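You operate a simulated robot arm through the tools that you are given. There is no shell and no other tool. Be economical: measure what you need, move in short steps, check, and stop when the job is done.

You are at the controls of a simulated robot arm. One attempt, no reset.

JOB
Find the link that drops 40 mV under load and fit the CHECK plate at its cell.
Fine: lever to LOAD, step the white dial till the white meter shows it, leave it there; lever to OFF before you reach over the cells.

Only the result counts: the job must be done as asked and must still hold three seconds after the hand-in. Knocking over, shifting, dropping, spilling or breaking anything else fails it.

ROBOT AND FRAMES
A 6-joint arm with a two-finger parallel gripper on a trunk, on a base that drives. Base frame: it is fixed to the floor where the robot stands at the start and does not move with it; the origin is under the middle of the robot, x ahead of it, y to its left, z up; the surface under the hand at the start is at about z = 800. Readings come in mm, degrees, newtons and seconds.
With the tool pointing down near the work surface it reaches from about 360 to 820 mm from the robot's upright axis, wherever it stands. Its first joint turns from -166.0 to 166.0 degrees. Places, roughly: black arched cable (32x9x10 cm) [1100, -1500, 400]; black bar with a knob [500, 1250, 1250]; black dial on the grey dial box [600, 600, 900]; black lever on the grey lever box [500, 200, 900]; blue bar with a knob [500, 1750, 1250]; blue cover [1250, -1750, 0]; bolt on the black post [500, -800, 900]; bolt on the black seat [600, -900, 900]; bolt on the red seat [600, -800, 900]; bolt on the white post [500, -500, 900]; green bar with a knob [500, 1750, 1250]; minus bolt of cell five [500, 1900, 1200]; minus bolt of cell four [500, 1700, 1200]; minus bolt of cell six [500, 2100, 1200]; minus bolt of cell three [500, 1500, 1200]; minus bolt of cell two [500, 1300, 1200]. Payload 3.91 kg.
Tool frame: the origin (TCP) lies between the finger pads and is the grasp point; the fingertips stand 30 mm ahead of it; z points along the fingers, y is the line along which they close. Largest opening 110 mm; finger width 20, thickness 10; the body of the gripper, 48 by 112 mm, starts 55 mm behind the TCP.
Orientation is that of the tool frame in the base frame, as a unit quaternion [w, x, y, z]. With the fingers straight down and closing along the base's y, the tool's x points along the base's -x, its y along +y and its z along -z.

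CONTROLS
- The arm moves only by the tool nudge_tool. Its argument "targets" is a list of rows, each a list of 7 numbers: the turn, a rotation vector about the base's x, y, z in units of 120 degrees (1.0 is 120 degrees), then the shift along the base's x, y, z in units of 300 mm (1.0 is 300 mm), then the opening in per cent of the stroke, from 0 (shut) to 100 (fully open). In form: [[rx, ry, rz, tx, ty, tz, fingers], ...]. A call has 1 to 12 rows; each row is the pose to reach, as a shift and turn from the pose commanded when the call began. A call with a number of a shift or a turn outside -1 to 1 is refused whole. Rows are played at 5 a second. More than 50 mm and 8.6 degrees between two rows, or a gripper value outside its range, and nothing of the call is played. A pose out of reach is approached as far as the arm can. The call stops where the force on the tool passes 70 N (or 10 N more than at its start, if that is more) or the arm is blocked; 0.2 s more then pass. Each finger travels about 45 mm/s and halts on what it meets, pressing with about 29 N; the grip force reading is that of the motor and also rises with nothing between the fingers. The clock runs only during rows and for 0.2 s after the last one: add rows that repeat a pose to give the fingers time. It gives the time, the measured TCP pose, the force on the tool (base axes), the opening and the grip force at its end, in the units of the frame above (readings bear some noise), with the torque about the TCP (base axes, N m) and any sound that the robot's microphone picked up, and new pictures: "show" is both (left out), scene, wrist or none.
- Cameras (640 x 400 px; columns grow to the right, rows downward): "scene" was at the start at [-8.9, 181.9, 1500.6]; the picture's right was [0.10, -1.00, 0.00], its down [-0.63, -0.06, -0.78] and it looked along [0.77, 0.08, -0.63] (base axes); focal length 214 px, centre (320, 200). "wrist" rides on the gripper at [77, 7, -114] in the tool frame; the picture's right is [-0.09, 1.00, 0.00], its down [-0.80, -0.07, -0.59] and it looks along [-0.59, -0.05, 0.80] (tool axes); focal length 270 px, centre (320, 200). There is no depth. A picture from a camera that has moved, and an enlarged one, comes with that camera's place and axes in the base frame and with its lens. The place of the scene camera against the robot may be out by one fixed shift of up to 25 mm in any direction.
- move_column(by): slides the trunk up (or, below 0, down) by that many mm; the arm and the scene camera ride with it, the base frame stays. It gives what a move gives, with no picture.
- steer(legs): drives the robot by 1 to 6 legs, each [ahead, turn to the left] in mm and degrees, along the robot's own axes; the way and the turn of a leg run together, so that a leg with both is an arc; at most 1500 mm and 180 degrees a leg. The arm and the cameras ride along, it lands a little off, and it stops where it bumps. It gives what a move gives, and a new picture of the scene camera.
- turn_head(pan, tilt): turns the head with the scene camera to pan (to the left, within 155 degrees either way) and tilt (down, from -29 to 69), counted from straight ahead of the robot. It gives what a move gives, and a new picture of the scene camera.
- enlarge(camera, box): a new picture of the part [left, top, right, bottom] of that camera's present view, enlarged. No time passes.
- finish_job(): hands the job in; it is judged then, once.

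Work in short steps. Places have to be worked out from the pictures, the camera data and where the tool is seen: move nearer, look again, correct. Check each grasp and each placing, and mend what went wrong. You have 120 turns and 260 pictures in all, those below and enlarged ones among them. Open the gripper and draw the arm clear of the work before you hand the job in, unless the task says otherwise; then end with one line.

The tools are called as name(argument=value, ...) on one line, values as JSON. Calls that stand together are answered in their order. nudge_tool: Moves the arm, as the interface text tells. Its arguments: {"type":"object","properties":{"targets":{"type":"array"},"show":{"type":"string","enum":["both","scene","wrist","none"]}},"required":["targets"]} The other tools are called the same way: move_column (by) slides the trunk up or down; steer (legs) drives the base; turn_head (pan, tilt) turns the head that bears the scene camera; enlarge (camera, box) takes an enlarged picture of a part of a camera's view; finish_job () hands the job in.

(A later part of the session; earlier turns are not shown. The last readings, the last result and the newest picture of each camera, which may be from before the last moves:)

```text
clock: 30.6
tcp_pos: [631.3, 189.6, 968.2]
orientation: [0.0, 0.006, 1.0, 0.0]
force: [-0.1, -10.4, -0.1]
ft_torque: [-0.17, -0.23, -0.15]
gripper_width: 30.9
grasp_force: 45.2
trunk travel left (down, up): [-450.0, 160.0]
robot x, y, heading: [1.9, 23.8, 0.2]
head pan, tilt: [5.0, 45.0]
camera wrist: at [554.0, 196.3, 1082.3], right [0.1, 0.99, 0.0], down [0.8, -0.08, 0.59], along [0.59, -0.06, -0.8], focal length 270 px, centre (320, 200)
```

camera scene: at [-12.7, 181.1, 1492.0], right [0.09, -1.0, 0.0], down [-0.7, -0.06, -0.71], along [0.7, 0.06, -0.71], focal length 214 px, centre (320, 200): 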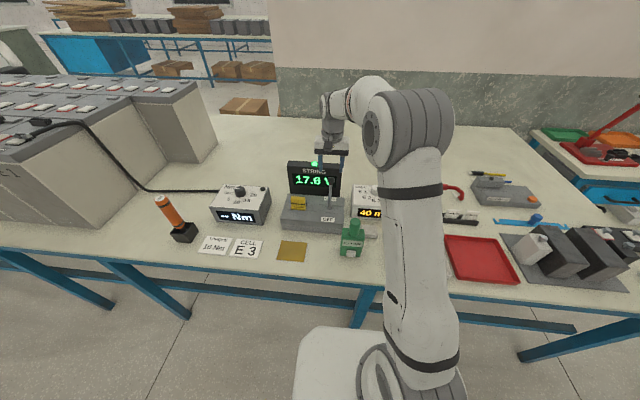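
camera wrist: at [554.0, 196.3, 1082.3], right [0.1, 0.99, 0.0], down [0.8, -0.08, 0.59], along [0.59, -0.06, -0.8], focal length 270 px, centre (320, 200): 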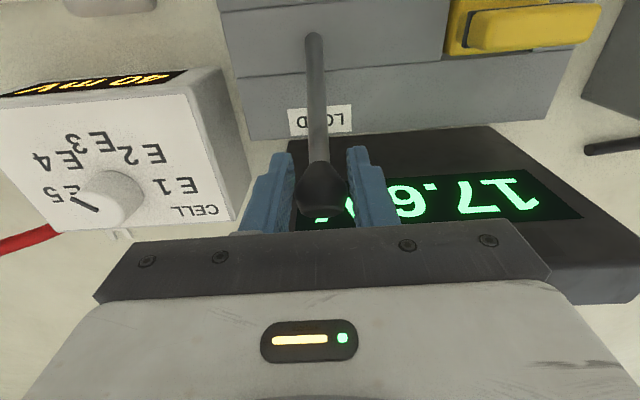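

Held at 31 mm. I pull the lever along its arc up to upright.

nudge_tool(targets=[[0, 0, 0, -0.017, -0.003, 0.014, 10], [0, 0, 0, -0.034, -0.003, 0.027, 10], [0, 0, 0, -0.052, -0.003, 0.038, 10], [0, 0, 0, -0.07, -0.003, 0.047, 10], [0, 0, 0, -0.09, -0.003, 0.056, 10], [0, 0, 0, -0.112, -0.003, 0.063, 10], [0, 0, 0, -0.135, -0.003, 0.07, 10], [0, 0, 0, -0.16, -0.003, 0.076, 10], [0, 0, 0, -0.185, -0.003, 0.079, 10], [0, 0, 0, -0.21, -0.003, 0.08, 10]], show="wrist")

```text
clock: 32.8
tcp_pos: [569.6, 188.6, 992.2]
orientation: [-0.001, 0.006, 1.0, 0.0]
force: [0.3, 0.4, -1.7]
ft_torque: [0.01, -0.04, 0.01]
gripper_width: 10.9
grasp_force: 0.1
trunk travel left (down, up): [-450.0, 160.0]
robot x, y, heading: [-4.0, 14.4, 0.1]
head pan, tilt: [5.0, 45.0]
camera wrist: at [490.5, 196.7, 1106.8], right [0.1, 1.0, 0.0], down [0.8, -0.08, 0.59], along [0.59, -0.06, -0.8], focal length 270 px, centre (320, 200)
```

wrist: 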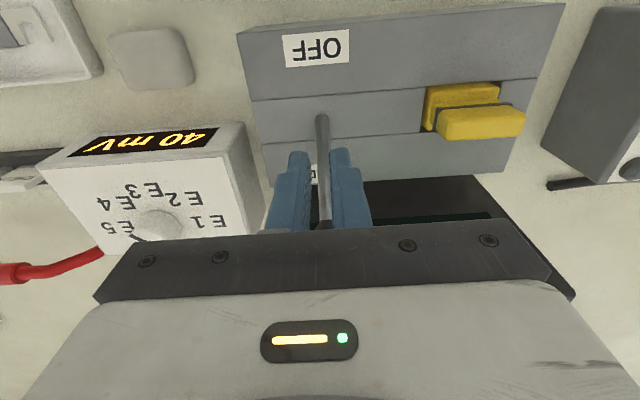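

It slipped again. I raise the hand a little and back off to see where the lever is now.

nudge_tool(targets=[[0, 0, 0, 0, 0, 0.12, 0], [0, 0, 0, -0.06, 0, 0.22, 0]], show="both")

enlarge(camera="scene", box=[270, 150, 430, 260])

```text
clock: 33.4
tcp_pos: [549.6, 190.3, 1059.2]
orientation: [0.0, 0.006, 1.0, 0.0]
force: [-0.4, 0.7, 0.4]
ft_torque: [-0.01, 0.01, 0.02]
gripper_width: 0.0
grasp_force: 28.9
trunk travel left (down, up): [-450.0, 160.0]
robot x, y, heading: [2.8, 16.3, 0.0]
head pan, tilt: [5.0, 45.0]
camera scene: at [-13.6, 180.6, 1492.1], right [0.09, -1.0, 0.0], down [-0.7, -0.06, -0.71], along [0.7, 0.06, -0.71], focal length 214 px, centre (320, 200)
camera wrist: at [472.3, 196.9, 1173.7], right [0.1, 0.99, 0.0], down [0.8, -0.08, 0.59], along [0.59, -0.06, -0.8], focal length 270 px, centre (320, 200)
```

scene: 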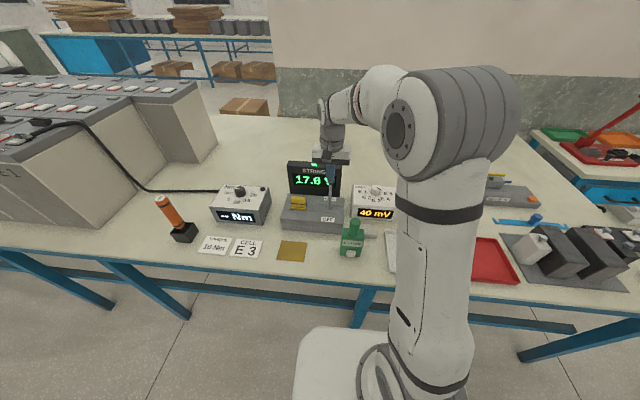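
wrist: 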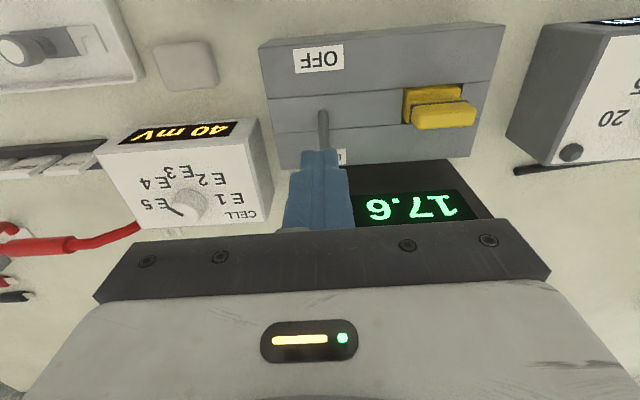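

```text
3.64 times, centred on (350, 205) of scene
camera zoom: at [-13.6, 180.6, 1492.1], right [0.09, -1.0, 0.0], down [-0.7, -0.06, -0.71], along [0.7, 0.06, -0.71], focal length 780 px, centre (211, 182)
```

zoom: 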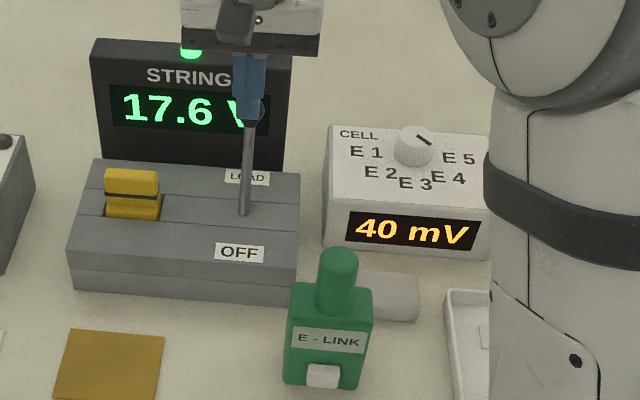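

The lever did not budge; knob is nearly against the display, so pulling by friction isn't enough. I roll the hand ~75° to come in from the right side, so a finger can go behind/under the knob; first I take that pose high up and look.

nudge_tool(targets=[[0.06, 0, 0, 0.0, -0.08, 0.08, 0], [0.12, 0, 0, 0.02, -0.18, 0.12, 0], [0.19, 0, 0, 0.04, -0.28, 0.15, 0], [0.26, 0, 0, 0.06, -0.38, 0.15, 0], [0.33, 0, 0, 0.08, -0.46, 0.15, 0], [0.4, 0, 0, 0.12, -0.52, 0.15, 0], [0.46, 0, 0, 0.16, -0.56, 0.13, 0], [0.52, 0, 0, 0.2, -0.58, 0.1, 0], [0.58, 0, 0, 0.22, -0.58, 0.06, 0], [0.625, 0, 0, 0.22, -0.58, 0.0, 0]], show="both")

```text
clock: 35.6
tcp_pos: [615.6, 16.6, 1057.7]
orientation: [-0.004, 0.005, 0.792, 0.61]
force: [1.1, 0.8, 0.0]
ft_torque: [-0.04, 0.0, 0.01]
gripper_width: 0.1
grasp_force: 28.8
trunk travel left (down, up): [-450.0, 160.0]
robot x, y, heading: [-0.6, 18.4, -0.1]
head pan, tilt: [5.0, 45.0]
camera scene: at [-12.5, 180.7, 1492.1], right [0.09, -1.0, 0.0], down [-0.7, -0.06, -0.71], along [0.7, 0.06, -0.71], focal length 214 px, centre (320, 200)
camera wrist: at [537.8, -94.3, 1094.6], right [0.1, 0.26, 0.96], down [0.8, -0.6, 0.08], along [0.59, 0.76, -0.26], focal length 270 px, centre (320, 200)
```

scene: 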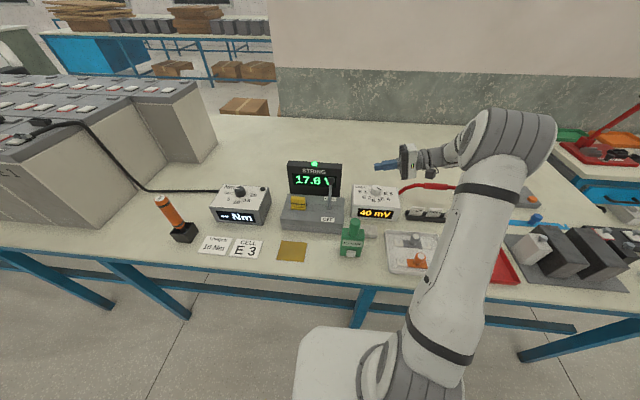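
wrist: 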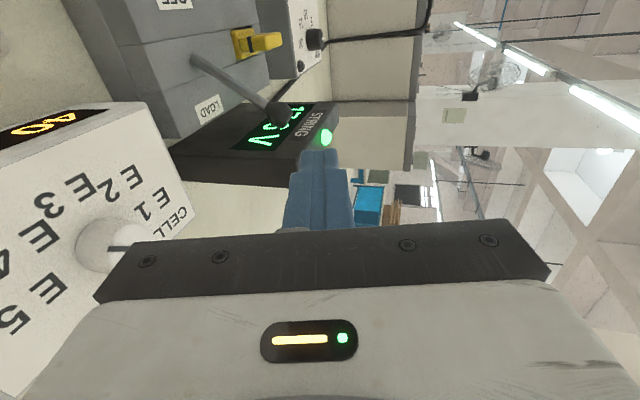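

enlarge(camera="wrist", box=[120, 30, 360, 190])

```text
2.50 times, centred on (240, 110) of wrist
camera zoom: at [537.8, -94.3, 1094.6], right [0.1, 0.26, 0.96], down [0.8, -0.6, 0.08], along [0.59, 0.76, -0.26], focal length 676 px, centre (520, 425)
```

zoom: 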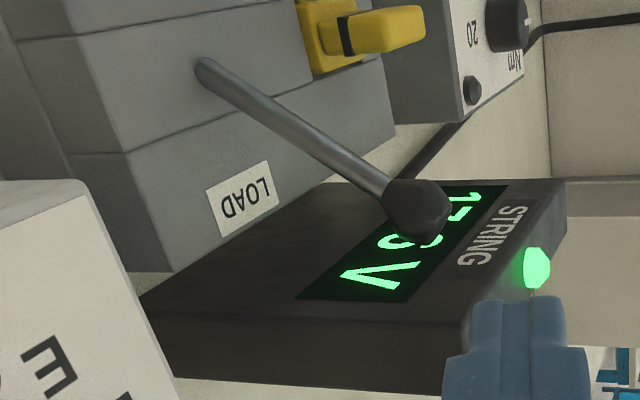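

Side view gives: knob (637, 190, 960), stem foot (574, 872), display face x≈665 with right edge y≈146. I'll bring the closed fingers in under/behind the knob: first descend just right of the stem.

nudge_tool(targets=[[-0.025, 0, 0, 0.03, 0.13, 0, 0], [-0.025, 0, 0, 0.06, 0.27, 0, 0], [-0.025, 0, 0, 0.08, 0.38, 0, 0], [-0.025, 0, 0, 0.08, 0.38, -0.12, 0], [-0.025, 0, 0, 0.08, 0.38, -0.24, 0], [-0.025, 0, 0, 0.08, 0.38, -0.34, 0]], show="both")

enlarge(camera="wrist", box=[160, 60, 460, 250])

```text
clock: 37.0
tcp_pos: [639.0, 128.8, 955.9]
orientation: [-0.003, 0.005, 0.809, 0.587]
force: [0.2, 1.0, -0.8]
ft_torque: [0.01, -0.04, 0.03]
gripper_width: 0.1
grasp_force: 29.1
trunk travel left (down, up): [-450.0, 160.0]
robot x, y, heading: [-0.1, 19.6, 0.0]
head pan, tilt: [5.0, 45.0]
camera scene: at [-12.6, 180.8, 1492.1], right [0.09, -1.0, 0.0], down [-0.7, -0.06, -0.71], along [0.7, 0.06, -0.71], focal length 214 px, centre (320, 200)
camera wrist: at [561.8, 21.5, 998.1], right [0.1, 0.31, 0.95], down [0.8, -0.59, 0.11], along [0.59, 0.75, -0.3], focal length 270 px, centre (320, 200)
```

scene: 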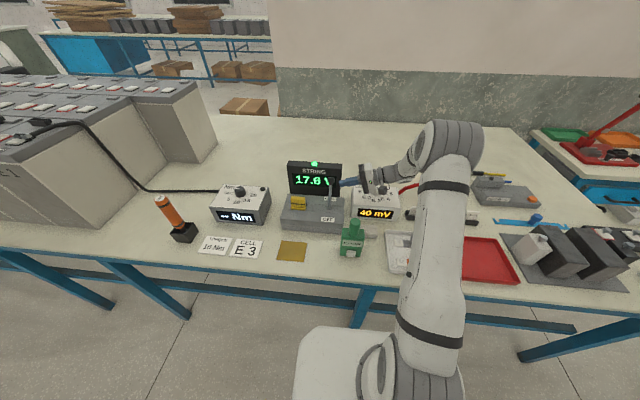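
wrist: 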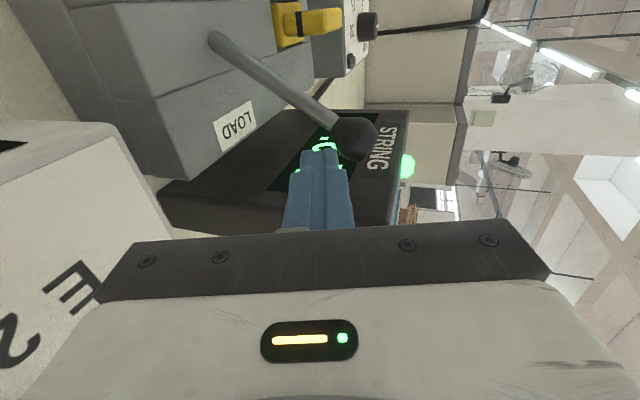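

```text
2.11 times, centred on (310, 155) of wrist
camera zoom: at [561.8, 21.5, 998.1], right [0.1, 0.31, 0.95], down [0.8, -0.59, 0.11], along [0.59, 0.75, -0.3], focal length 569 px, centre (341, 295)
```

zoom: 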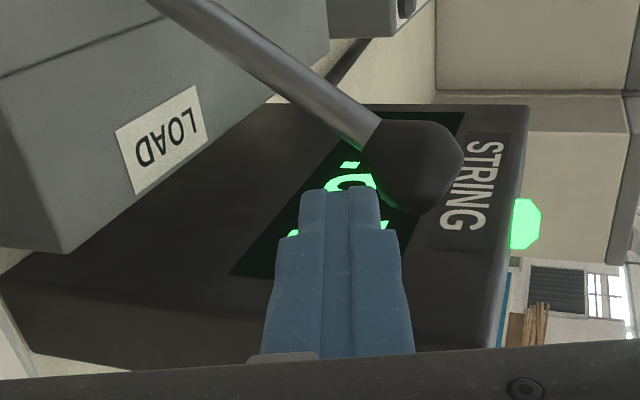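

Positions confirmed (knob 637, 190, 961). I lower 25 mm and slide in under the knob.

nudge_tool(targets=[[0, 0, 0, 0.005, 0, -0.05, 0], [0, 0, 0, 0.005, 0, -0.088, 0], [0, 0, 0, 0.005, 0.05, -0.088, 0], [0, 0, 0, 0.005, 0.1, -0.088, 0], [0, 0, 0, 0.005, 0.15, -0.088, 0]], show="wrist")

enlarge(camera="wrist", box=[160, 60, 460, 250])

```text
clock: 38.2
tcp_pos: [640.7, 175.0, 930.4]
orientation: [-0.003, 0.005, 0.809, 0.588]
force: [0.1, 0.5, 0.1]
ft_torque: [0.01, -0.02, 0.04]
gripper_width: 0.1
grasp_force: 29.0
trunk travel left (down, up): [-450.0, 160.0]
robot x, y, heading: [-0.0, 18.1, -0.1]
head pan, tilt: [5.0, 45.0]
camera wrist: at [563.2, 67.2, 972.1], right [0.1, 0.31, 0.95], down [0.8, -0.59, 0.11], along [0.59, 0.75, -0.3], focal length 270 px, centre (320, 200)
```

wrist: 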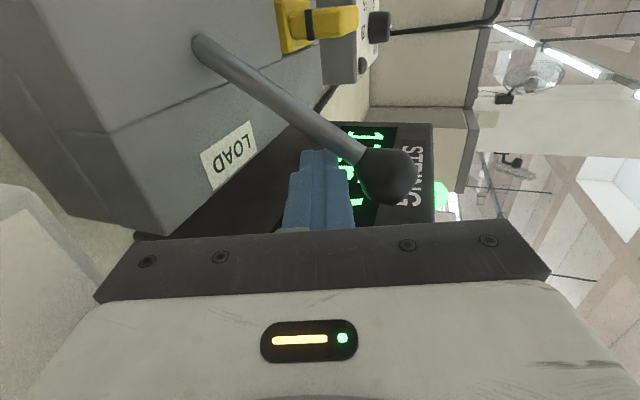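

```text
2.11 times, centred on (310, 155) of wrist
camera zoom: at [563.2, 67.2, 972.1], right [0.1, 0.31, 0.95], down [0.8, -0.59, 0.11], along [0.59, 0.75, -0.3], focal length 569 px, centre (341, 295)
```

zoom: 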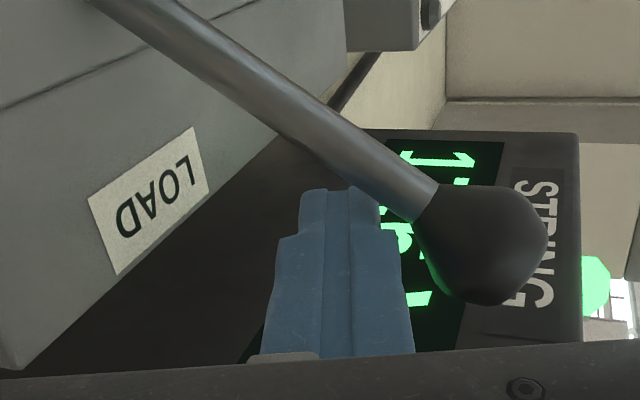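

The fingers are behind the stem under the knob. I sweep along the lever's arc toward OFF.

nudge_tool(targets=[[0, 0, 0, -0.028, 0.01, 0.028, 0], [0, 0, 0, -0.063, 0.01, 0.054, 0], [0, 0, 0, -0.102, 0.01, 0.074, 0], [0, 0, 0, -0.144, 0.01, 0.09, 0], [0, 0, 0, -0.187, 0.01, 0.098, 0], [0, 0, 0, -0.232, 0.01, 0.1, 0], [0, 0, 0, -0.276, 0.01, 0.095, 0], [0, 0, 0, -0.321, 0.01, 0.083, 0], [0, 0, 0, -0.345, 0.01, 0.075, 0]], show="both")

enlarge(camera="scene", box=[270, 150, 430, 260])

```text
clock: 40.2
tcp_pos: [543.1, 178.5, 953.2]
orientation: [0.001, 0.006, 0.808, 0.589]
force: [32.7, 5.5, 20.0]
ft_torque: [0.38, -0.33, -0.53]
gripper_width: 0.1
grasp_force: 29.8
trunk travel left (down, up): [-450.0, 160.0]
robot x, y, heading: [0.6, 19.4, 0.1]
head pan, tilt: [5.0, 45.0]
camera scene: at [-9.9, 180.9, 1492.5], right [0.09, -1.0, 0.0], down [-0.71, -0.06, -0.71], along [0.7, 0.06, -0.71], focal length 214 px, centre (320, 200)
camera wrist: at [463.9, 71.2, 994.4], right [0.1, 0.3, 0.95], down [0.8, -0.6, 0.11], along [0.6, 0.74, -0.3], focal length 270 px, centre (320, 200)
```

scene: 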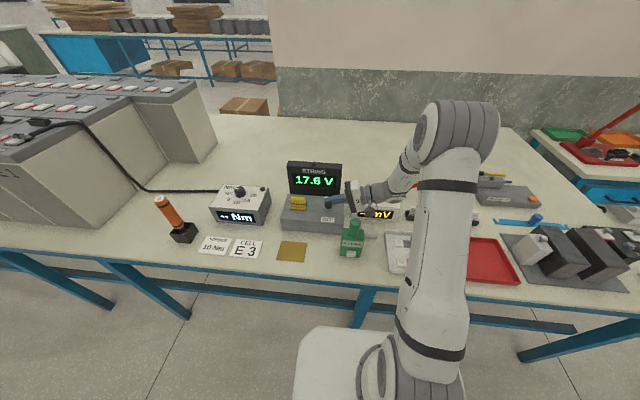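
wrist: 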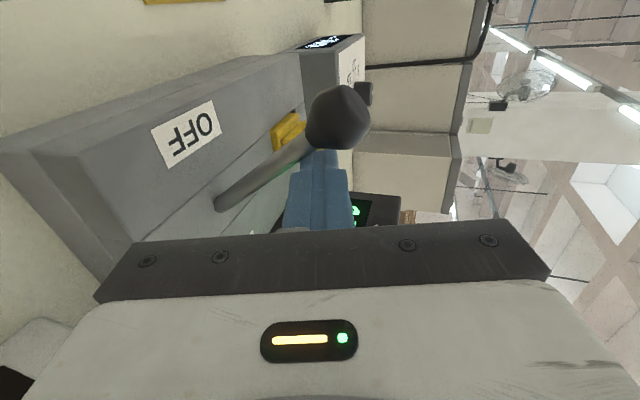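

```text
3.64 times, centred on (350, 205) of scene
camera zoom: at [-9.9, 180.9, 1492.5], right [0.09, -1.0, 0.0], down [-0.71, -0.06, -0.71], along [0.7, 0.06, -0.71], focal length 780 px, centre (211, 182)
```

zoom: 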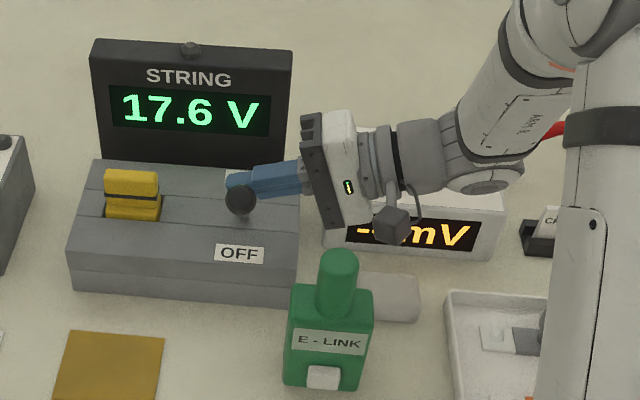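

Lever is at its OFF stop and the meter shows "--". I retreat (+x, up), unroll the hand and go over the plate rack at ≈ (625, -174) to view it.

nudge_tool(targets=[[0, 0, 0, 0.06, 0, 0.0, 0], [0, 0, 0, 0.08, 0, 0.12, 0], [0, 0, 0, 0.08, -0.06, 0.24, 0], [-0.06, 0, 0, 0.08, -0.18, 0.32, 0], [-0.13, 0, 0, 0.06, -0.33, 0.36, 0], [-0.2, 0, 0, 0.06, -0.48, 0.36, 0], [-0.27, 0, 0, 0.06, -0.6, 0.36, 0], [-0.34, 0, 0, 0.06, -0.72, 0.36, 0], [-0.41, 0, 0, 0.06, -0.84, 0.36, 10], [-0.48, 0, 0, 0.06, -0.95, 0.36, 20], [-0.54, 0, 0, 0.06, -1.0, 0.36, 30], [-0.6, 0, 0, 0.06, -1.0, 0.36, 40]], show="none")

nudge_tool(targets=[[0, 0, 0, 0.05, -0.08, -0.05, 40], [0, 0, 0, 0.1, -0.14, -0.1, 40]], show="both")

enlarge(camera="scene", box=[270, 150, 550, 300])

```text
clock: 42.8
tcp_pos: [555.4, -123.6, 1059.3]
orientation: [0.001, 0.005, 1.0, -0.001]
force: [-0.8, -0.1, -0.3]
ft_torque: [0.01, 0.01, -0.01]
gripper_width: 44.1
grasp_force: 0.0
trunk travel left (down, up): [-450.0, 160.0]
robot x, y, heading: [0.7, 17.9, 0.0]
head pan, tilt: [5.0, 45.0]
```

```text
clock: 43.4
tcp_pos: [585.3, -164.0, 1029.2]
orientation: [0.0, 0.004, 1.0, 0.001]
force: [0.3, -0.3, 0.0]
ft_torque: [-0.01, -0.01, -0.01]
gripper_width: 44.1
grasp_force: 0.1
trunk travel left (down, up): [-450.0, 160.0]
robot x, y, heading: [1.5, 19.8, 0.1]
head pan, tilt: [5.0, 45.0]
camera scene: at [-12.4, 180.4, 1492.1], right [0.09, -1.0, 0.0], down [-0.7, -0.06, -0.71], along [0.7, 0.06, -0.71], focal length 214 px, centre (320, 200)
camera wrist: at [508.0, -158.7, 1143.5], right [0.1, 1.0, 0.0], down [0.8, -0.08, 0.59], along [0.59, -0.06, -0.8], focal length 270 px, centre (320, 200)
```

scene: 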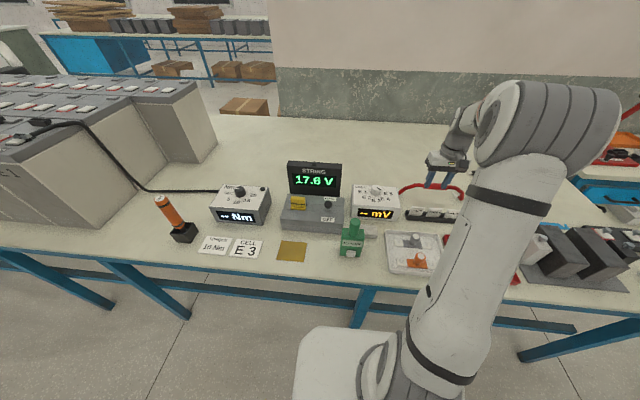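
wrist: 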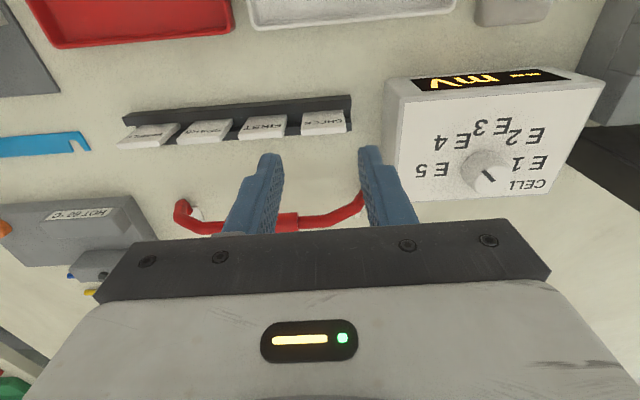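

```text
2.29 times, centred on (410, 225) of scene
camera zoom: at [-12.4, 180.4, 1492.1], right [0.09, -1.0, 0.0], down [-0.7, -0.06, -0.71], along [0.7, 0.06, -0.71], focal length 490 px, centre (114, 143)
```

zoom: 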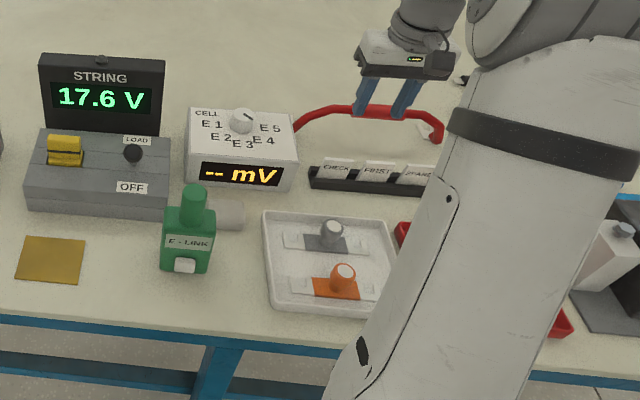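

enlarge(camera="wrist", box=[110, 70, 370, 240])

turn_head(pan=65, tilt=15)

enlarge(camera="scene", box=[200, 120, 480, 300])

```text
2.35 times, centred on (240, 155) of wrist
camera zoom: at [508.0, -158.7, 1143.5], right [0.1, 1.0, 0.0], down [0.8, -0.08, 0.59], along [0.59, -0.06, -0.8], focal length 636 px, centre (508, 306)
```

zoom: 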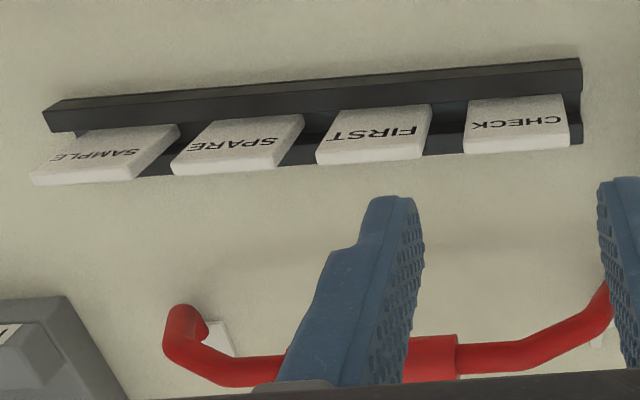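

```text
clock: 44.7
tcp_pos: [584.7, -164.2, 1029.6]
orientation: [-0.001, 0.005, 1.0, 0.0]
force: [-0.6, 0.3, 0.1]
ft_torque: [0.04, 0.03, 0.0]
gripper_width: 44.1
grasp_force: 0.1
trunk travel left (down, up): [-450.0, 160.0]
robot x, y, heading: [3.6, 18.5, 0.2]
head pan, tilt: [65.0, 15.0]
camera scene: at [-54.4, 258.2, 1538.9], right [0.91, -0.42, 0.0], down [-0.11, -0.23, -0.97], along [0.41, 0.88, -0.26], focal length 214 px, centre (320, 200)
```

scene: 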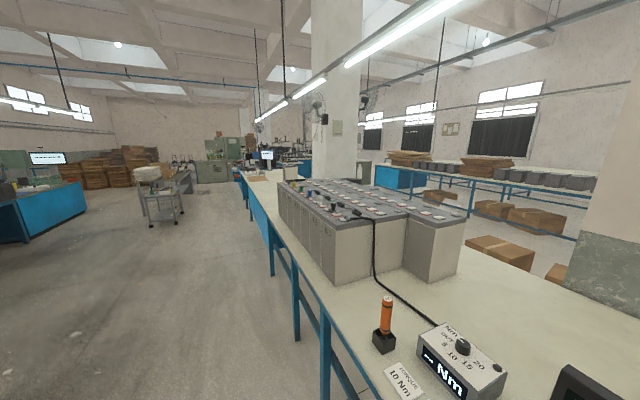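

```text
2.22 times, centred on (340, 210) of scene
camera zoom: at [-54.4, 258.2, 1538.9], right [0.91, -0.42, 0.0], down [-0.11, -0.23, -0.97], along [0.41, 0.88, -0.26], focal length 477 px, centre (276, 178)
```

zoom: 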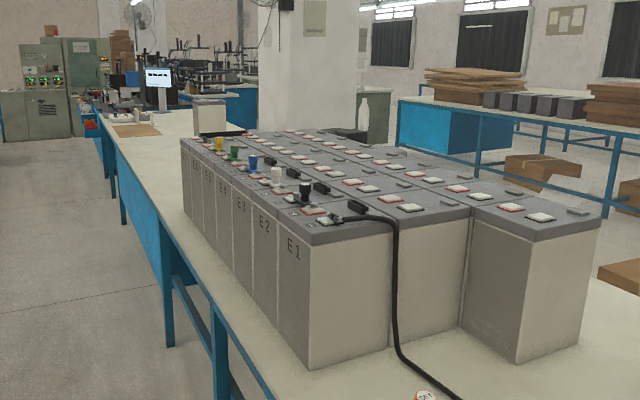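

enlarge(camera="scene", box=[270, 165, 420, 260])

```text
4.21 times, centred on (345, 212) of scene
camera zoom: at [-54.4, 258.2, 1538.9], right [0.91, -0.42, 0.0], down [-0.11, -0.23, -0.97], along [0.41, 0.88, -0.26], focal length 903 px, centre (215, 147)
```

zoom: 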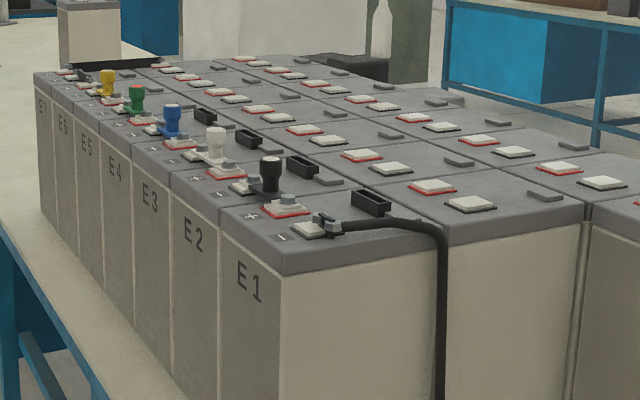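

Each of the first cells has a black slot holder on top, behind the bolts, and plates stand likewise in the rack. I go lower over the rack's CHECK plate to see its geometry.

nudge_tool(targets=[[0, 0, 0, 0, -0.005, -0.12, 65], [0, 0, 0, -0.02, -0.005, -0.24, 65], [0, 0, 0, -0.03, -0.005, -0.3, 65]], show="wrist")

enlarge(camera="wrist", box=[180, 60, 440, 230])

```text
clock: 45.5
tcp_pos: [576.0, -166.0, 939.4]
orientation: [0.0, 0.006, 1.0, -0.001]
force: [-0.5, 0.3, 0.3]
ft_torque: [0.01, 0.0, -0.01]
gripper_width: 71.6
grasp_force: 0.0
trunk travel left (down, up): [-450.0, 160.0]
robot x, y, heading: [-3.7, 18.7, -0.0]
head pan, tilt: [65.0, 15.0]
camera wrist: at [498.0, -159.6, 1054.2], right [0.1, 1.0, 0.0], down [0.8, -0.08, 0.59], along [0.59, -0.06, -0.8], focal length 270 px, centre (320, 200)
```

wrist: 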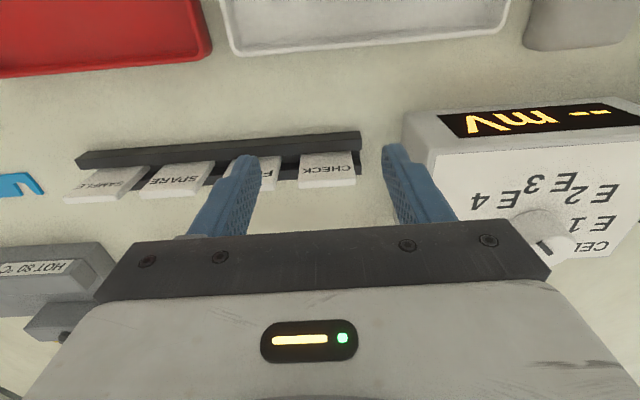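

```text
2.35 times, centred on (310, 145) of wrist
camera zoom: at [498.0, -159.6, 1054.2], right [0.1, 1.0, 0.0], down [0.8, -0.08, 0.59], along [0.59, -0.06, -0.8], focal length 636 px, centre (344, 329)
```

zoom: 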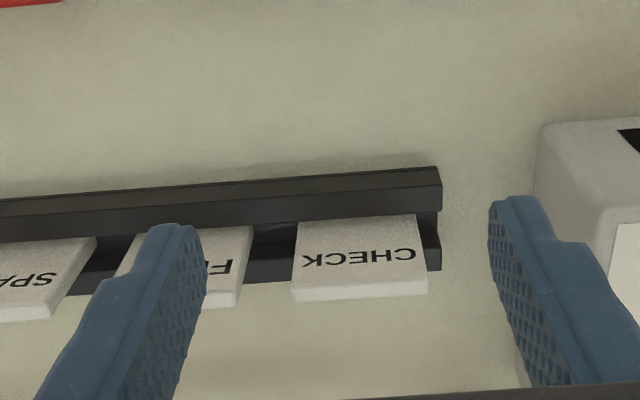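

CHECK plate: 50 mm wide centred y≈-166.7, leaning back ~20°, top edge ≈ (624, 856). I'll grip it by its faces: yaw the hand 90° and pitch 20° to match, above it.

nudge_tool(targets=[[0.0113, 0.0113, 0.0618, 0.02, 0, 0.0, 60], [0.0227, 0.0227, 0.1235, 0.04, 0, 0.02, 55], [0.034, 0.034, 0.1853, 0.06, 0, 0.02, 50], [0.0453, 0.0453, 0.247, 0.08, 0, 0.02, 45], [0.0567, 0.0567, 0.3088, 0.1, 0, 0.02, 40], [0.068, 0.068, 0.3705, 0.12, 0, 0.02, 35], [0.0793, 0.0793, 0.4323, 0.14, 0, 0.02, 30], [0.0907, 0.0907, 0.494, 0.16, 0, 0.02, 28], [0.102, 0.102, 0.5558, 0.18, 0, 0.02, 28], [0.1133, 0.1133, 0.6175, 0.2, 0, 0.02, 28], [0.1247, 0.1247, 0.6793, 0.22, 0, 0.02, 28], [0.136, 0.136, 0.741, 0.235, -0.002, 0.0, 28]], show="wrist")

enlarge(camera="wrist", box=[180, 30, 460, 230])

```text
clock: 48.1
tcp_pos: [647.5, -167.2, 939.7]
orientation: [-0.129, -0.692, 0.698, 0.128]
force: [0.3, -0.5, -0.4]
ft_torque: [-0.02, 0.0, -0.05]
gripper_width: 31.0
grasp_force: 0.1
trunk travel left (down, up): [-450.0, 160.0]
robot x, y, heading: [1.7, 17.8, -0.2]
head pan, tilt: [65.0, 15.0]
camera wrist: at [680.9, -244.8, 1049.0], right [-0.93, 0.1, 0.35], down [0.28, 0.8, 0.53], along [-0.23, 0.59, -0.77], focal length 270 px, centre (320, 200)
```

wrist: 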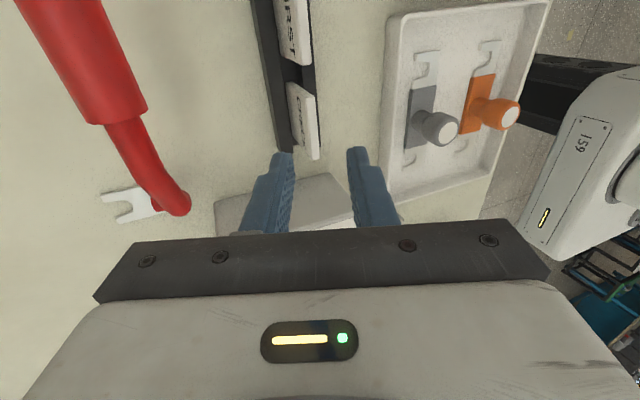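

```text
2.00 times, centred on (320, 130) of wrist
camera zoom: at [680.9, -244.8, 1049.0], right [-0.93, 0.1, 0.35], down [0.28, 0.8, 0.53], along [-0.23, 0.59, -0.77], focal length 541 px, centre (320, 340)
```

zoom: 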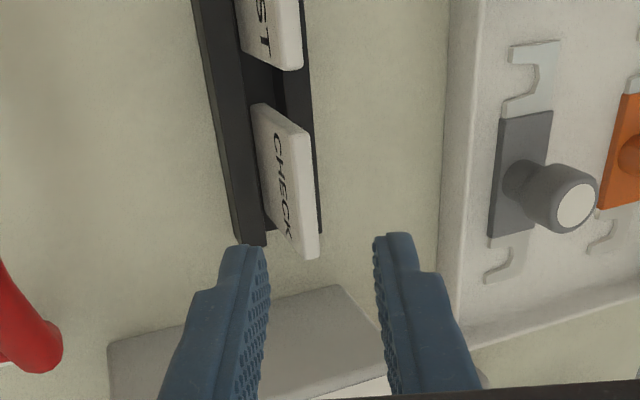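

The two views together show the plate actually stands about vertical at x≈627 (z up to 856), between rack bars with tops at z≈827. I take out the pitch and centre above it.

nudge_tool(targets=[[0, -0.06, 0, -0.02, 0, 0, 28], [0, -0.12, 0, -0.05, 0, 0, 28], [0, -0.173, 0, -0.067, 0, -0.05, 28], [0, -0.173, 0, -0.067, 0, -0.12, 28]], show="wrist")

enlarge(camera="wrist", box=[220, 60, 420, 220])

```text
clock: 49.1
tcp_pos: [627.2, -166.9, 903.8]
orientation: [0.001, -0.703, 0.711, 0.0]
force: [-0.2, 0.5, 0.6]
ft_torque: [-0.02, 0.02, 0.0]
gripper_width: 30.9
grasp_force: 0.1
trunk travel left (down, up): [-450.0, 160.0]
robot x, y, heading: [-1.2, 14.1, -0.1]
head pan, tilt: [65.0, 15.0]
camera wrist: at [618.7, -245.1, 1017.7], right [-1.0, 0.1, 0.0], down [0.08, 0.8, 0.59], along [0.06, 0.59, -0.8], focal length 270 px, centre (320, 200)
```

wrist: 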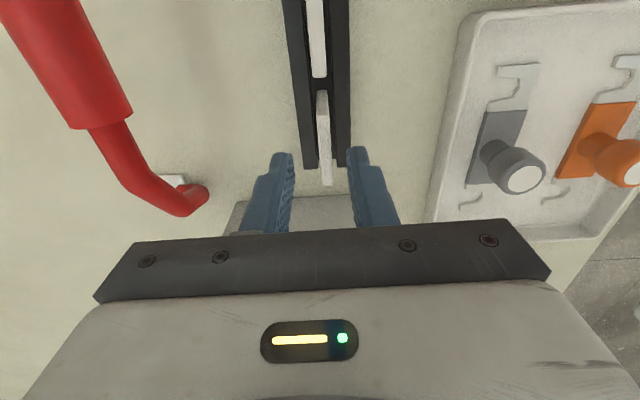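

```text
2.50 times, centred on (320, 140) of wrist
camera zoom: at [618.7, -245.1, 1017.7], right [-1.0, 0.1, 0.0], down [0.08, 0.8, 0.59], along [0.06, 0.59, -0.8], focal length 676 px, centre (320, 350)
```

zoom: 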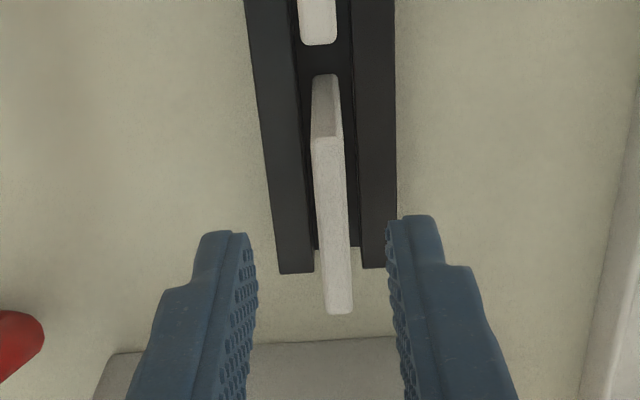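

The plate stands vertical, centre x≈624. I descend so the tips stay just above the rack bars and close on its faces.

nudge_tool(targets=[[0, 0, 0, -0.011, 0.002, -0.07, 28], [0, 0, 0, -0.011, 0.002, -0.138, 28], [0, 0, 0, -0.011, 0.002, -0.138, 0], [0, 0, 0, -0.011, 0.002, -0.138, 0], [0, 0, 0, -0.011, 0.002, -0.138, 0]], show="wrist")

```text
clock: 50.3
tcp_pos: [622.4, -166.6, 860.9]
orientation: [0.0, -0.703, 0.711, 0.0]
force: [-0.3, 0.0, 0.9]
ft_torque: [0.02, 0.01, 0.0]
gripper_width: 7.1
grasp_force: 28.9
trunk travel left (down, up): [-450.0, 160.0]
robot x, y, heading: [-1.2, 21.4, 0.2]
head pan, tilt: [65.0, 15.0]
camera wrist: at [614.3, -244.2, 976.1], right [-1.0, 0.1, 0.0], down [0.08, 0.8, 0.59], along [0.06, 0.59, -0.8], focal length 270 px, centre (320, 200)
```

wrist: 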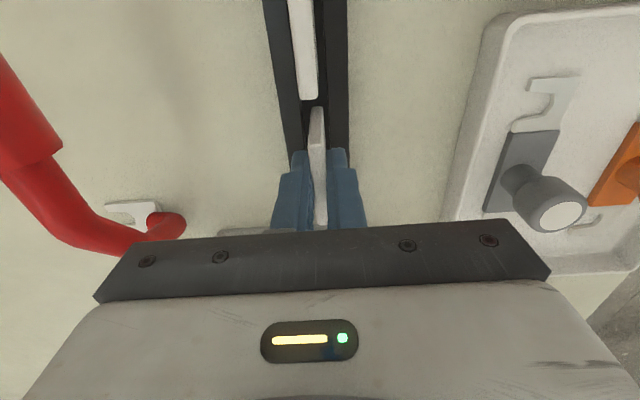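

Plate held (7 mm). I lift it straight up.

nudge_tool(targets=[[0, 0, 0, 0, 0, 0.08, 0], [0, 0, 0, 0, 0, 0.2, 0], [0, 0, 0, 0, 0, 0.35, 0], [0, 0, 0, 0, 0, 0.5, 0], [0, 0, 0, -0.05, 0, 0.65, 0], [0, 0, 0, -0.12, 0, 0.78, 0], [0, 0, 0, -0.2, 0.05, 0.9, 0], [0, 0, 0, -0.3, 0.12, 1.0, 0]], show="wrist")

enlarge(camera="wrist", box=[220, 60, 420, 220])

```text
clock: 52.1
tcp_pos: [530.2, -129.2, 1163.7]
orientation: [0.0, -0.703, 0.711, 0.001]
force: [0.1, 0.0, 0.1]
ft_torque: [-0.03, 0.01, -0.02]
gripper_width: 6.8
grasp_force: 29.3
trunk travel left (down, up): [-450.0, 160.0]
robot x, y, heading: [1.5, 15.8, 0.2]
head pan, tilt: [65.0, 15.0]
camera wrist: at [521.8, -208.5, 1278.7], right [-1.0, 0.1, 0.0], down [0.08, 0.8, 0.59], along [0.06, 0.59, -0.8], focal length 270 px, centre (320, 200)
```

wrist: 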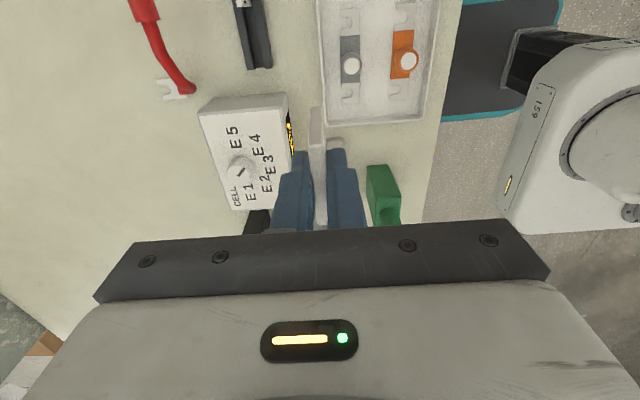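

```text
2.50 times, centred on (320, 140) of wrist
camera zoom: at [521.8, -208.5, 1278.7], right [-1.0, 0.1, 0.0], down [0.08, 0.8, 0.59], along [0.06, 0.59, -0.8], focal length 676 px, centre (320, 350)
```

zoom: 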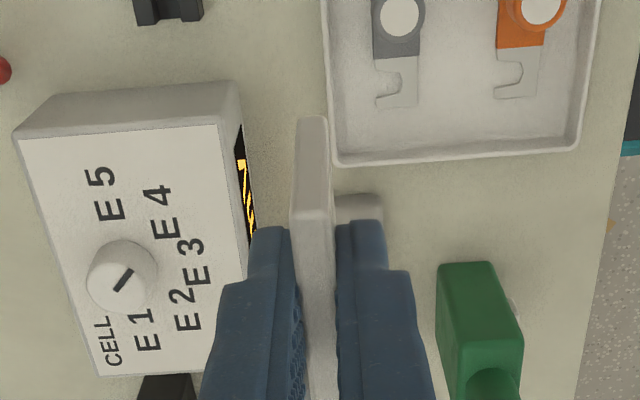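

The dial still points at E4 and the plate is well held. Now raise the trunk fully and lift the hand high for the drive.

move_column(by=155)

nudge_tool(targets=[[0, 0, 0, -0.05, 0.06, 0.1, 0], [0, 0, 0, -0.1, 0.14, 0.2, 0], [0, 0, 0, -0.15, 0.22, 0.3, 0], [0, 0, 0, -0.2, 0.3, 0.36, 0]], show="none")

steer(legs=[[0, 90], [1000, 0]])

```text
clock: 53.9
tcp_pos: [530.4, -131.7, 1318.6]
orientation: [-0.001, -0.703, 0.711, 0.0]
force: [-0.3, 0.2, -0.5]
ft_torque: [0.0, 0.02, 0.0]
gripper_width: 7.0
grasp_force: 28.6
trunk travel left (down, up): [-605.0, 5.0]
robot x, y, heading: [-2.9, 16.6, 0.2]
head pan, tilt: [65.0, 15.0]
```

```text
clock: 54.9
tcp_pos: [468.7, -40.1, 1427.6]
orientation: [-0.001, -0.703, 0.711, 0.0]
force: [0.0, -0.1, -0.2]
ft_torque: [-0.01, -0.02, 0.0]
gripper_width: 6.8
grasp_force: 28.9
trunk travel left (down, up): [-605.0, 5.0]
robot x, y, heading: [-0.8, 21.8, 0.0]
head pan, tilt: [65.0, 15.0]
```

```text
clock: 63.9
tcp_pos: [72.7, 1486.0, 1425.6]
orientation: [0.001, 1.0, -0.012, 0.0]
force: [0.2, 0.4, -0.9]
ft_torque: [-0.01, 0.03, -0.01]
gripper_width: 7.0
grasp_force: 29.0
trunk travel left (down, up): [-605.0, 5.0]
robot x, y, heading: [8.4, 1016.4, 89.0]
head pan, tilt: [65.0, 15.0]
camera scene: at [-243.8, 990.0, 1693.9], right [0.44, 0.9, 0.0], down [0.23, -0.11, -0.97], along [-0.87, 0.42, -0.26], focal length 214 px, centre (320, 200)
```

scene: 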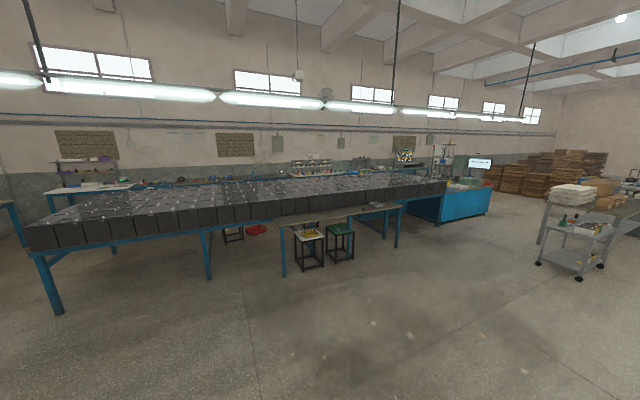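

Turn the head right to see the cells from here before going on.

turn_head(pan=-55, tilt=40)

enlarge(camera="scene", box=[160, 100, 480, 300])

```text
clock: 65.9
tcp_pos: [71.5, 1484.1, 1425.6]
orientation: [0.0, 1.0, -0.011, 0.0]
force: [-0.2, 1.1, -0.8]
ft_torque: [0.0, -0.02, -0.01]
gripper_width: 7.1
grasp_force: 29.1
trunk travel left (down, up): [-605.0, 5.0]
robot x, y, heading: [8.8, 1019.2, 89.1]
head pan, tilt: [-55.0, 40.0]
camera scene: at [-89.4, 996.1, 1654.4], right [0.56, -0.83, 0.0], down [-0.53, -0.36, -0.77], along [0.63, 0.43, -0.64], focal length 214 px, centre (320, 200)
```

scene: 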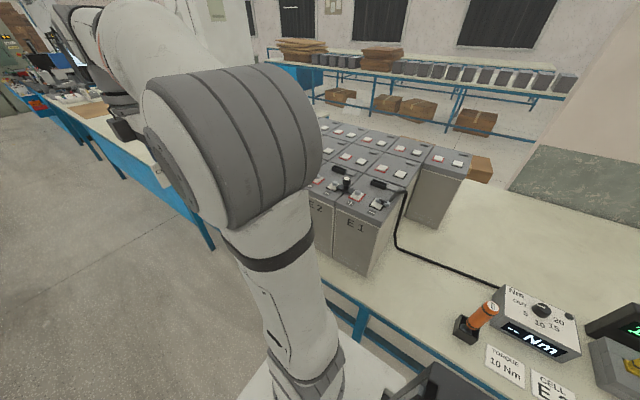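

```text
2.00 times, centred on (320, 200) of scene
camera zoom: at [-89.4, 996.1, 1654.4], right [0.56, -0.83, 0.0], down [-0.53, -0.36, -0.77], along [0.63, 0.43, -0.64], focal length 429 px, centre (320, 200)
```

zoom: 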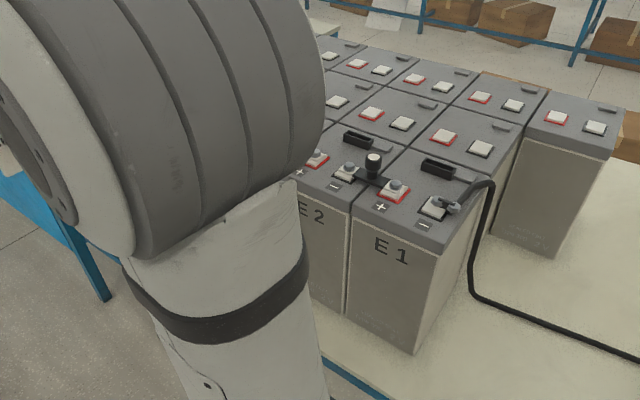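

E1's slot is around (576, 1180); E4's should be near y≈1720. I drive on 650 mm and turn right to face the cells.

steer(legs=[[660, 0], [0, -89]])

turn_head(pan=10, tilt=45)

enlarge(camera="scene", box=[160, 100, 480, 300])

```text
clock: 73.2
tcp_pos: [488.9, 1599.2, 1425.2]
orientation: [-0.001, -0.706, 0.708, 0.001]
force: [-0.5, -0.5, -1.3]
ft_torque: [0.02, 0.01, -0.02]
gripper_width: 7.0
grasp_force: 29.5
trunk travel left (down, up): [-605.0, 5.0]
robot x, y, heading: [18.5, 1679.3, 0.7]
head pan, tilt: [-55.0, 40.0]
camera scene: at [-26.5, 1761.3, 1654.4], right [-0.81, -0.58, 0.0], down [-0.38, 0.52, -0.77], along [0.45, -0.62, -0.64], focal length 214 px, centre (320, 200)
```

scene: 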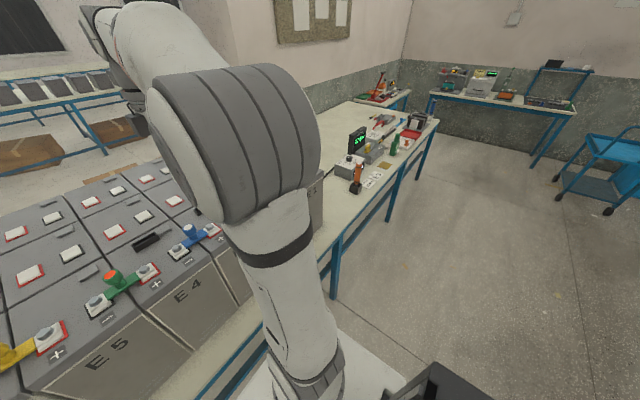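

```text
clock: 74.6
tcp_pos: [490.0, 1600.1, 1426.6]
orientation: [-0.001, -0.705, 0.709, 0.0]
force: [0.6, 0.3, -0.9]
ft_torque: [0.01, 0.02, -0.04]
gripper_width: 6.8
grasp_force: 29.1
trunk travel left (down, up): [-605.0, 5.0]
robot x, y, heading: [19.5, 1678.3, 0.6]
head pan, tilt: [10.0, 45.0]
camera scene: at [3.3, 1846.1, 1647.1], right [0.18, -0.98, 0.0], down [-0.69, -0.13, -0.71], along [0.69, 0.13, -0.71], focal length 214 px, centre (320, 200)
```

scene: 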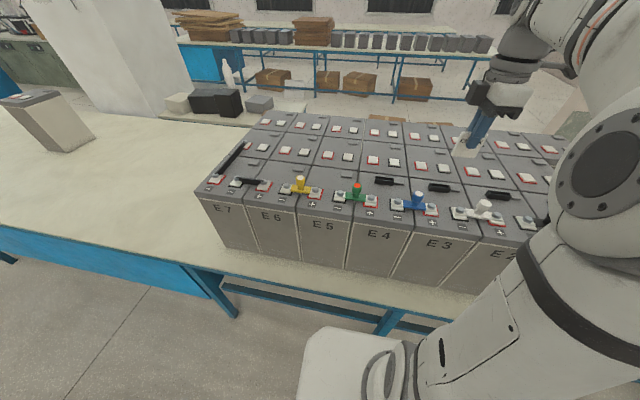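

```text
2.00 times, centred on (320, 200) of scene
camera zoom: at [3.3, 1846.1, 1647.1], right [0.18, -0.98, 0.0], down [-0.69, -0.13, -0.71], along [0.69, 0.13, -0.71], focal length 429 px, centre (320, 200)
```

zoom: 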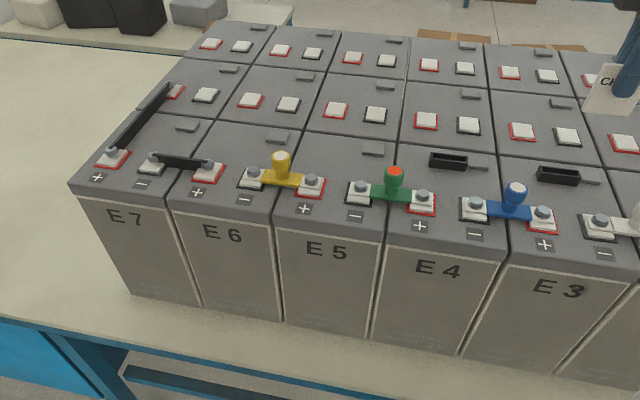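

The E4 holder is at about (592, 1730) near z≈1190, long along y. I move the plate above it, still high, and look with the wrist camera.

nudge_tool(targets=[[0, 0, 0, 0.08, 0.1, 0, 0], [0, 0, 0, 0.16, 0.2, 0, 0], [0, 0, 0, 0.24, 0.3, 0, 0], [0, 0, 0, 0.32, 0.38, -0.02, 0], [0, 0, 0, 0.33, 0.4, -0.1, 0]], show="both")

enlarge(camera="wrist", box=[180, 30, 460, 230])

enlarge(camera="scene", box=[280, 120, 480, 260])

```text
clock: 75.8
tcp_pos: [588.1, 1719.1, 1396.1]
orientation: [0.0, -0.706, 0.708, 0.0]
force: [0.0, 0.0, -0.3]
ft_torque: [-0.01, -0.04, 0.01]
gripper_width: 7.3
grasp_force: 29.1
trunk travel left (down, up): [-605.0, 5.0]
robot x, y, heading: [18.4, 1675.1, 0.6]
head pan, tilt: [10.0, 45.0]
camera scene: at [3.1, 1846.3, 1647.1], right [0.18, -0.98, 0.0], down [-0.69, -0.13, -0.71], along [0.69, 0.13, -0.71], focal length 214 px, centre (320, 200)
camera wrist: at [580.2, 1640.9, 1511.6], right [-1.0, 0.09, 0.0], down [0.07, 0.8, 0.59], along [0.05, 0.59, -0.8], focal length 270 px, centre (320, 200)
```

scene: 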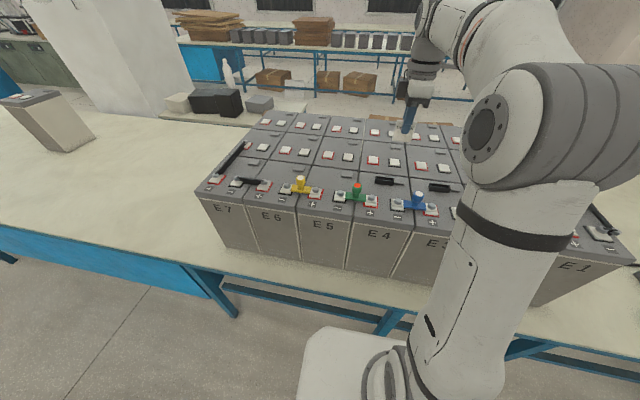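
wrist: 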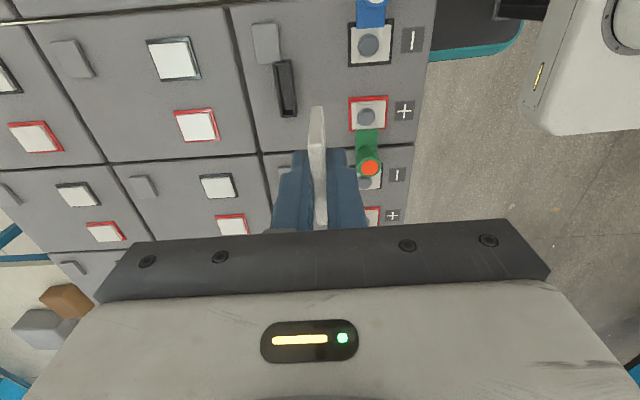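

```text
2.00 times, centred on (320, 130) of wrist
camera zoom: at [580.2, 1640.9, 1511.6], right [-1.0, 0.09, 0.0], down [0.07, 0.8, 0.59], along [0.05, 0.59, -0.8], focal length 541 px, centre (320, 340)
```

zoom: 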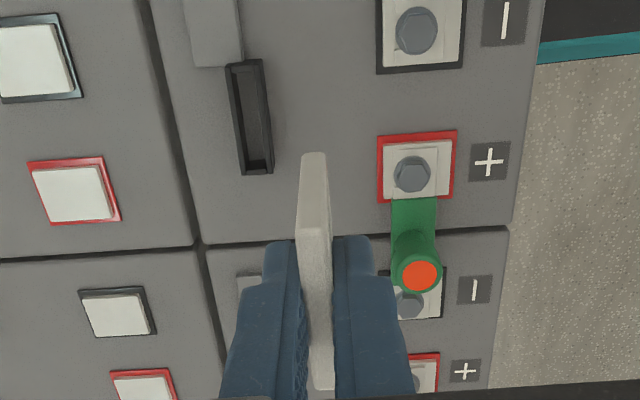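

```text
2.86 times, centred on (380, 190) of scene
camera zoom: at [3.1, 1846.3, 1647.1], right [0.18, -0.98, 0.0], down [-0.69, -0.13, -0.71], along [0.69, 0.13, -0.71], focal length 613 px, centre (149, 229)
```

zoom: 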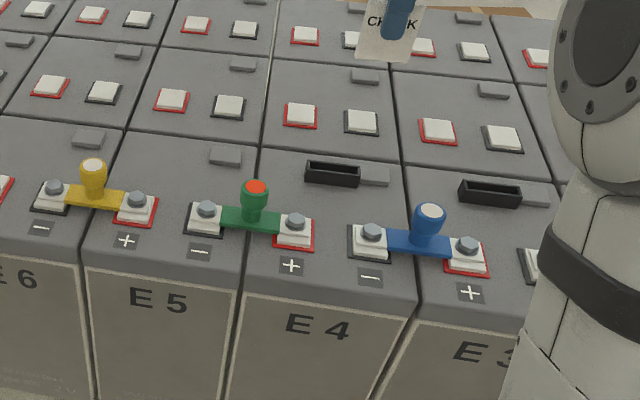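

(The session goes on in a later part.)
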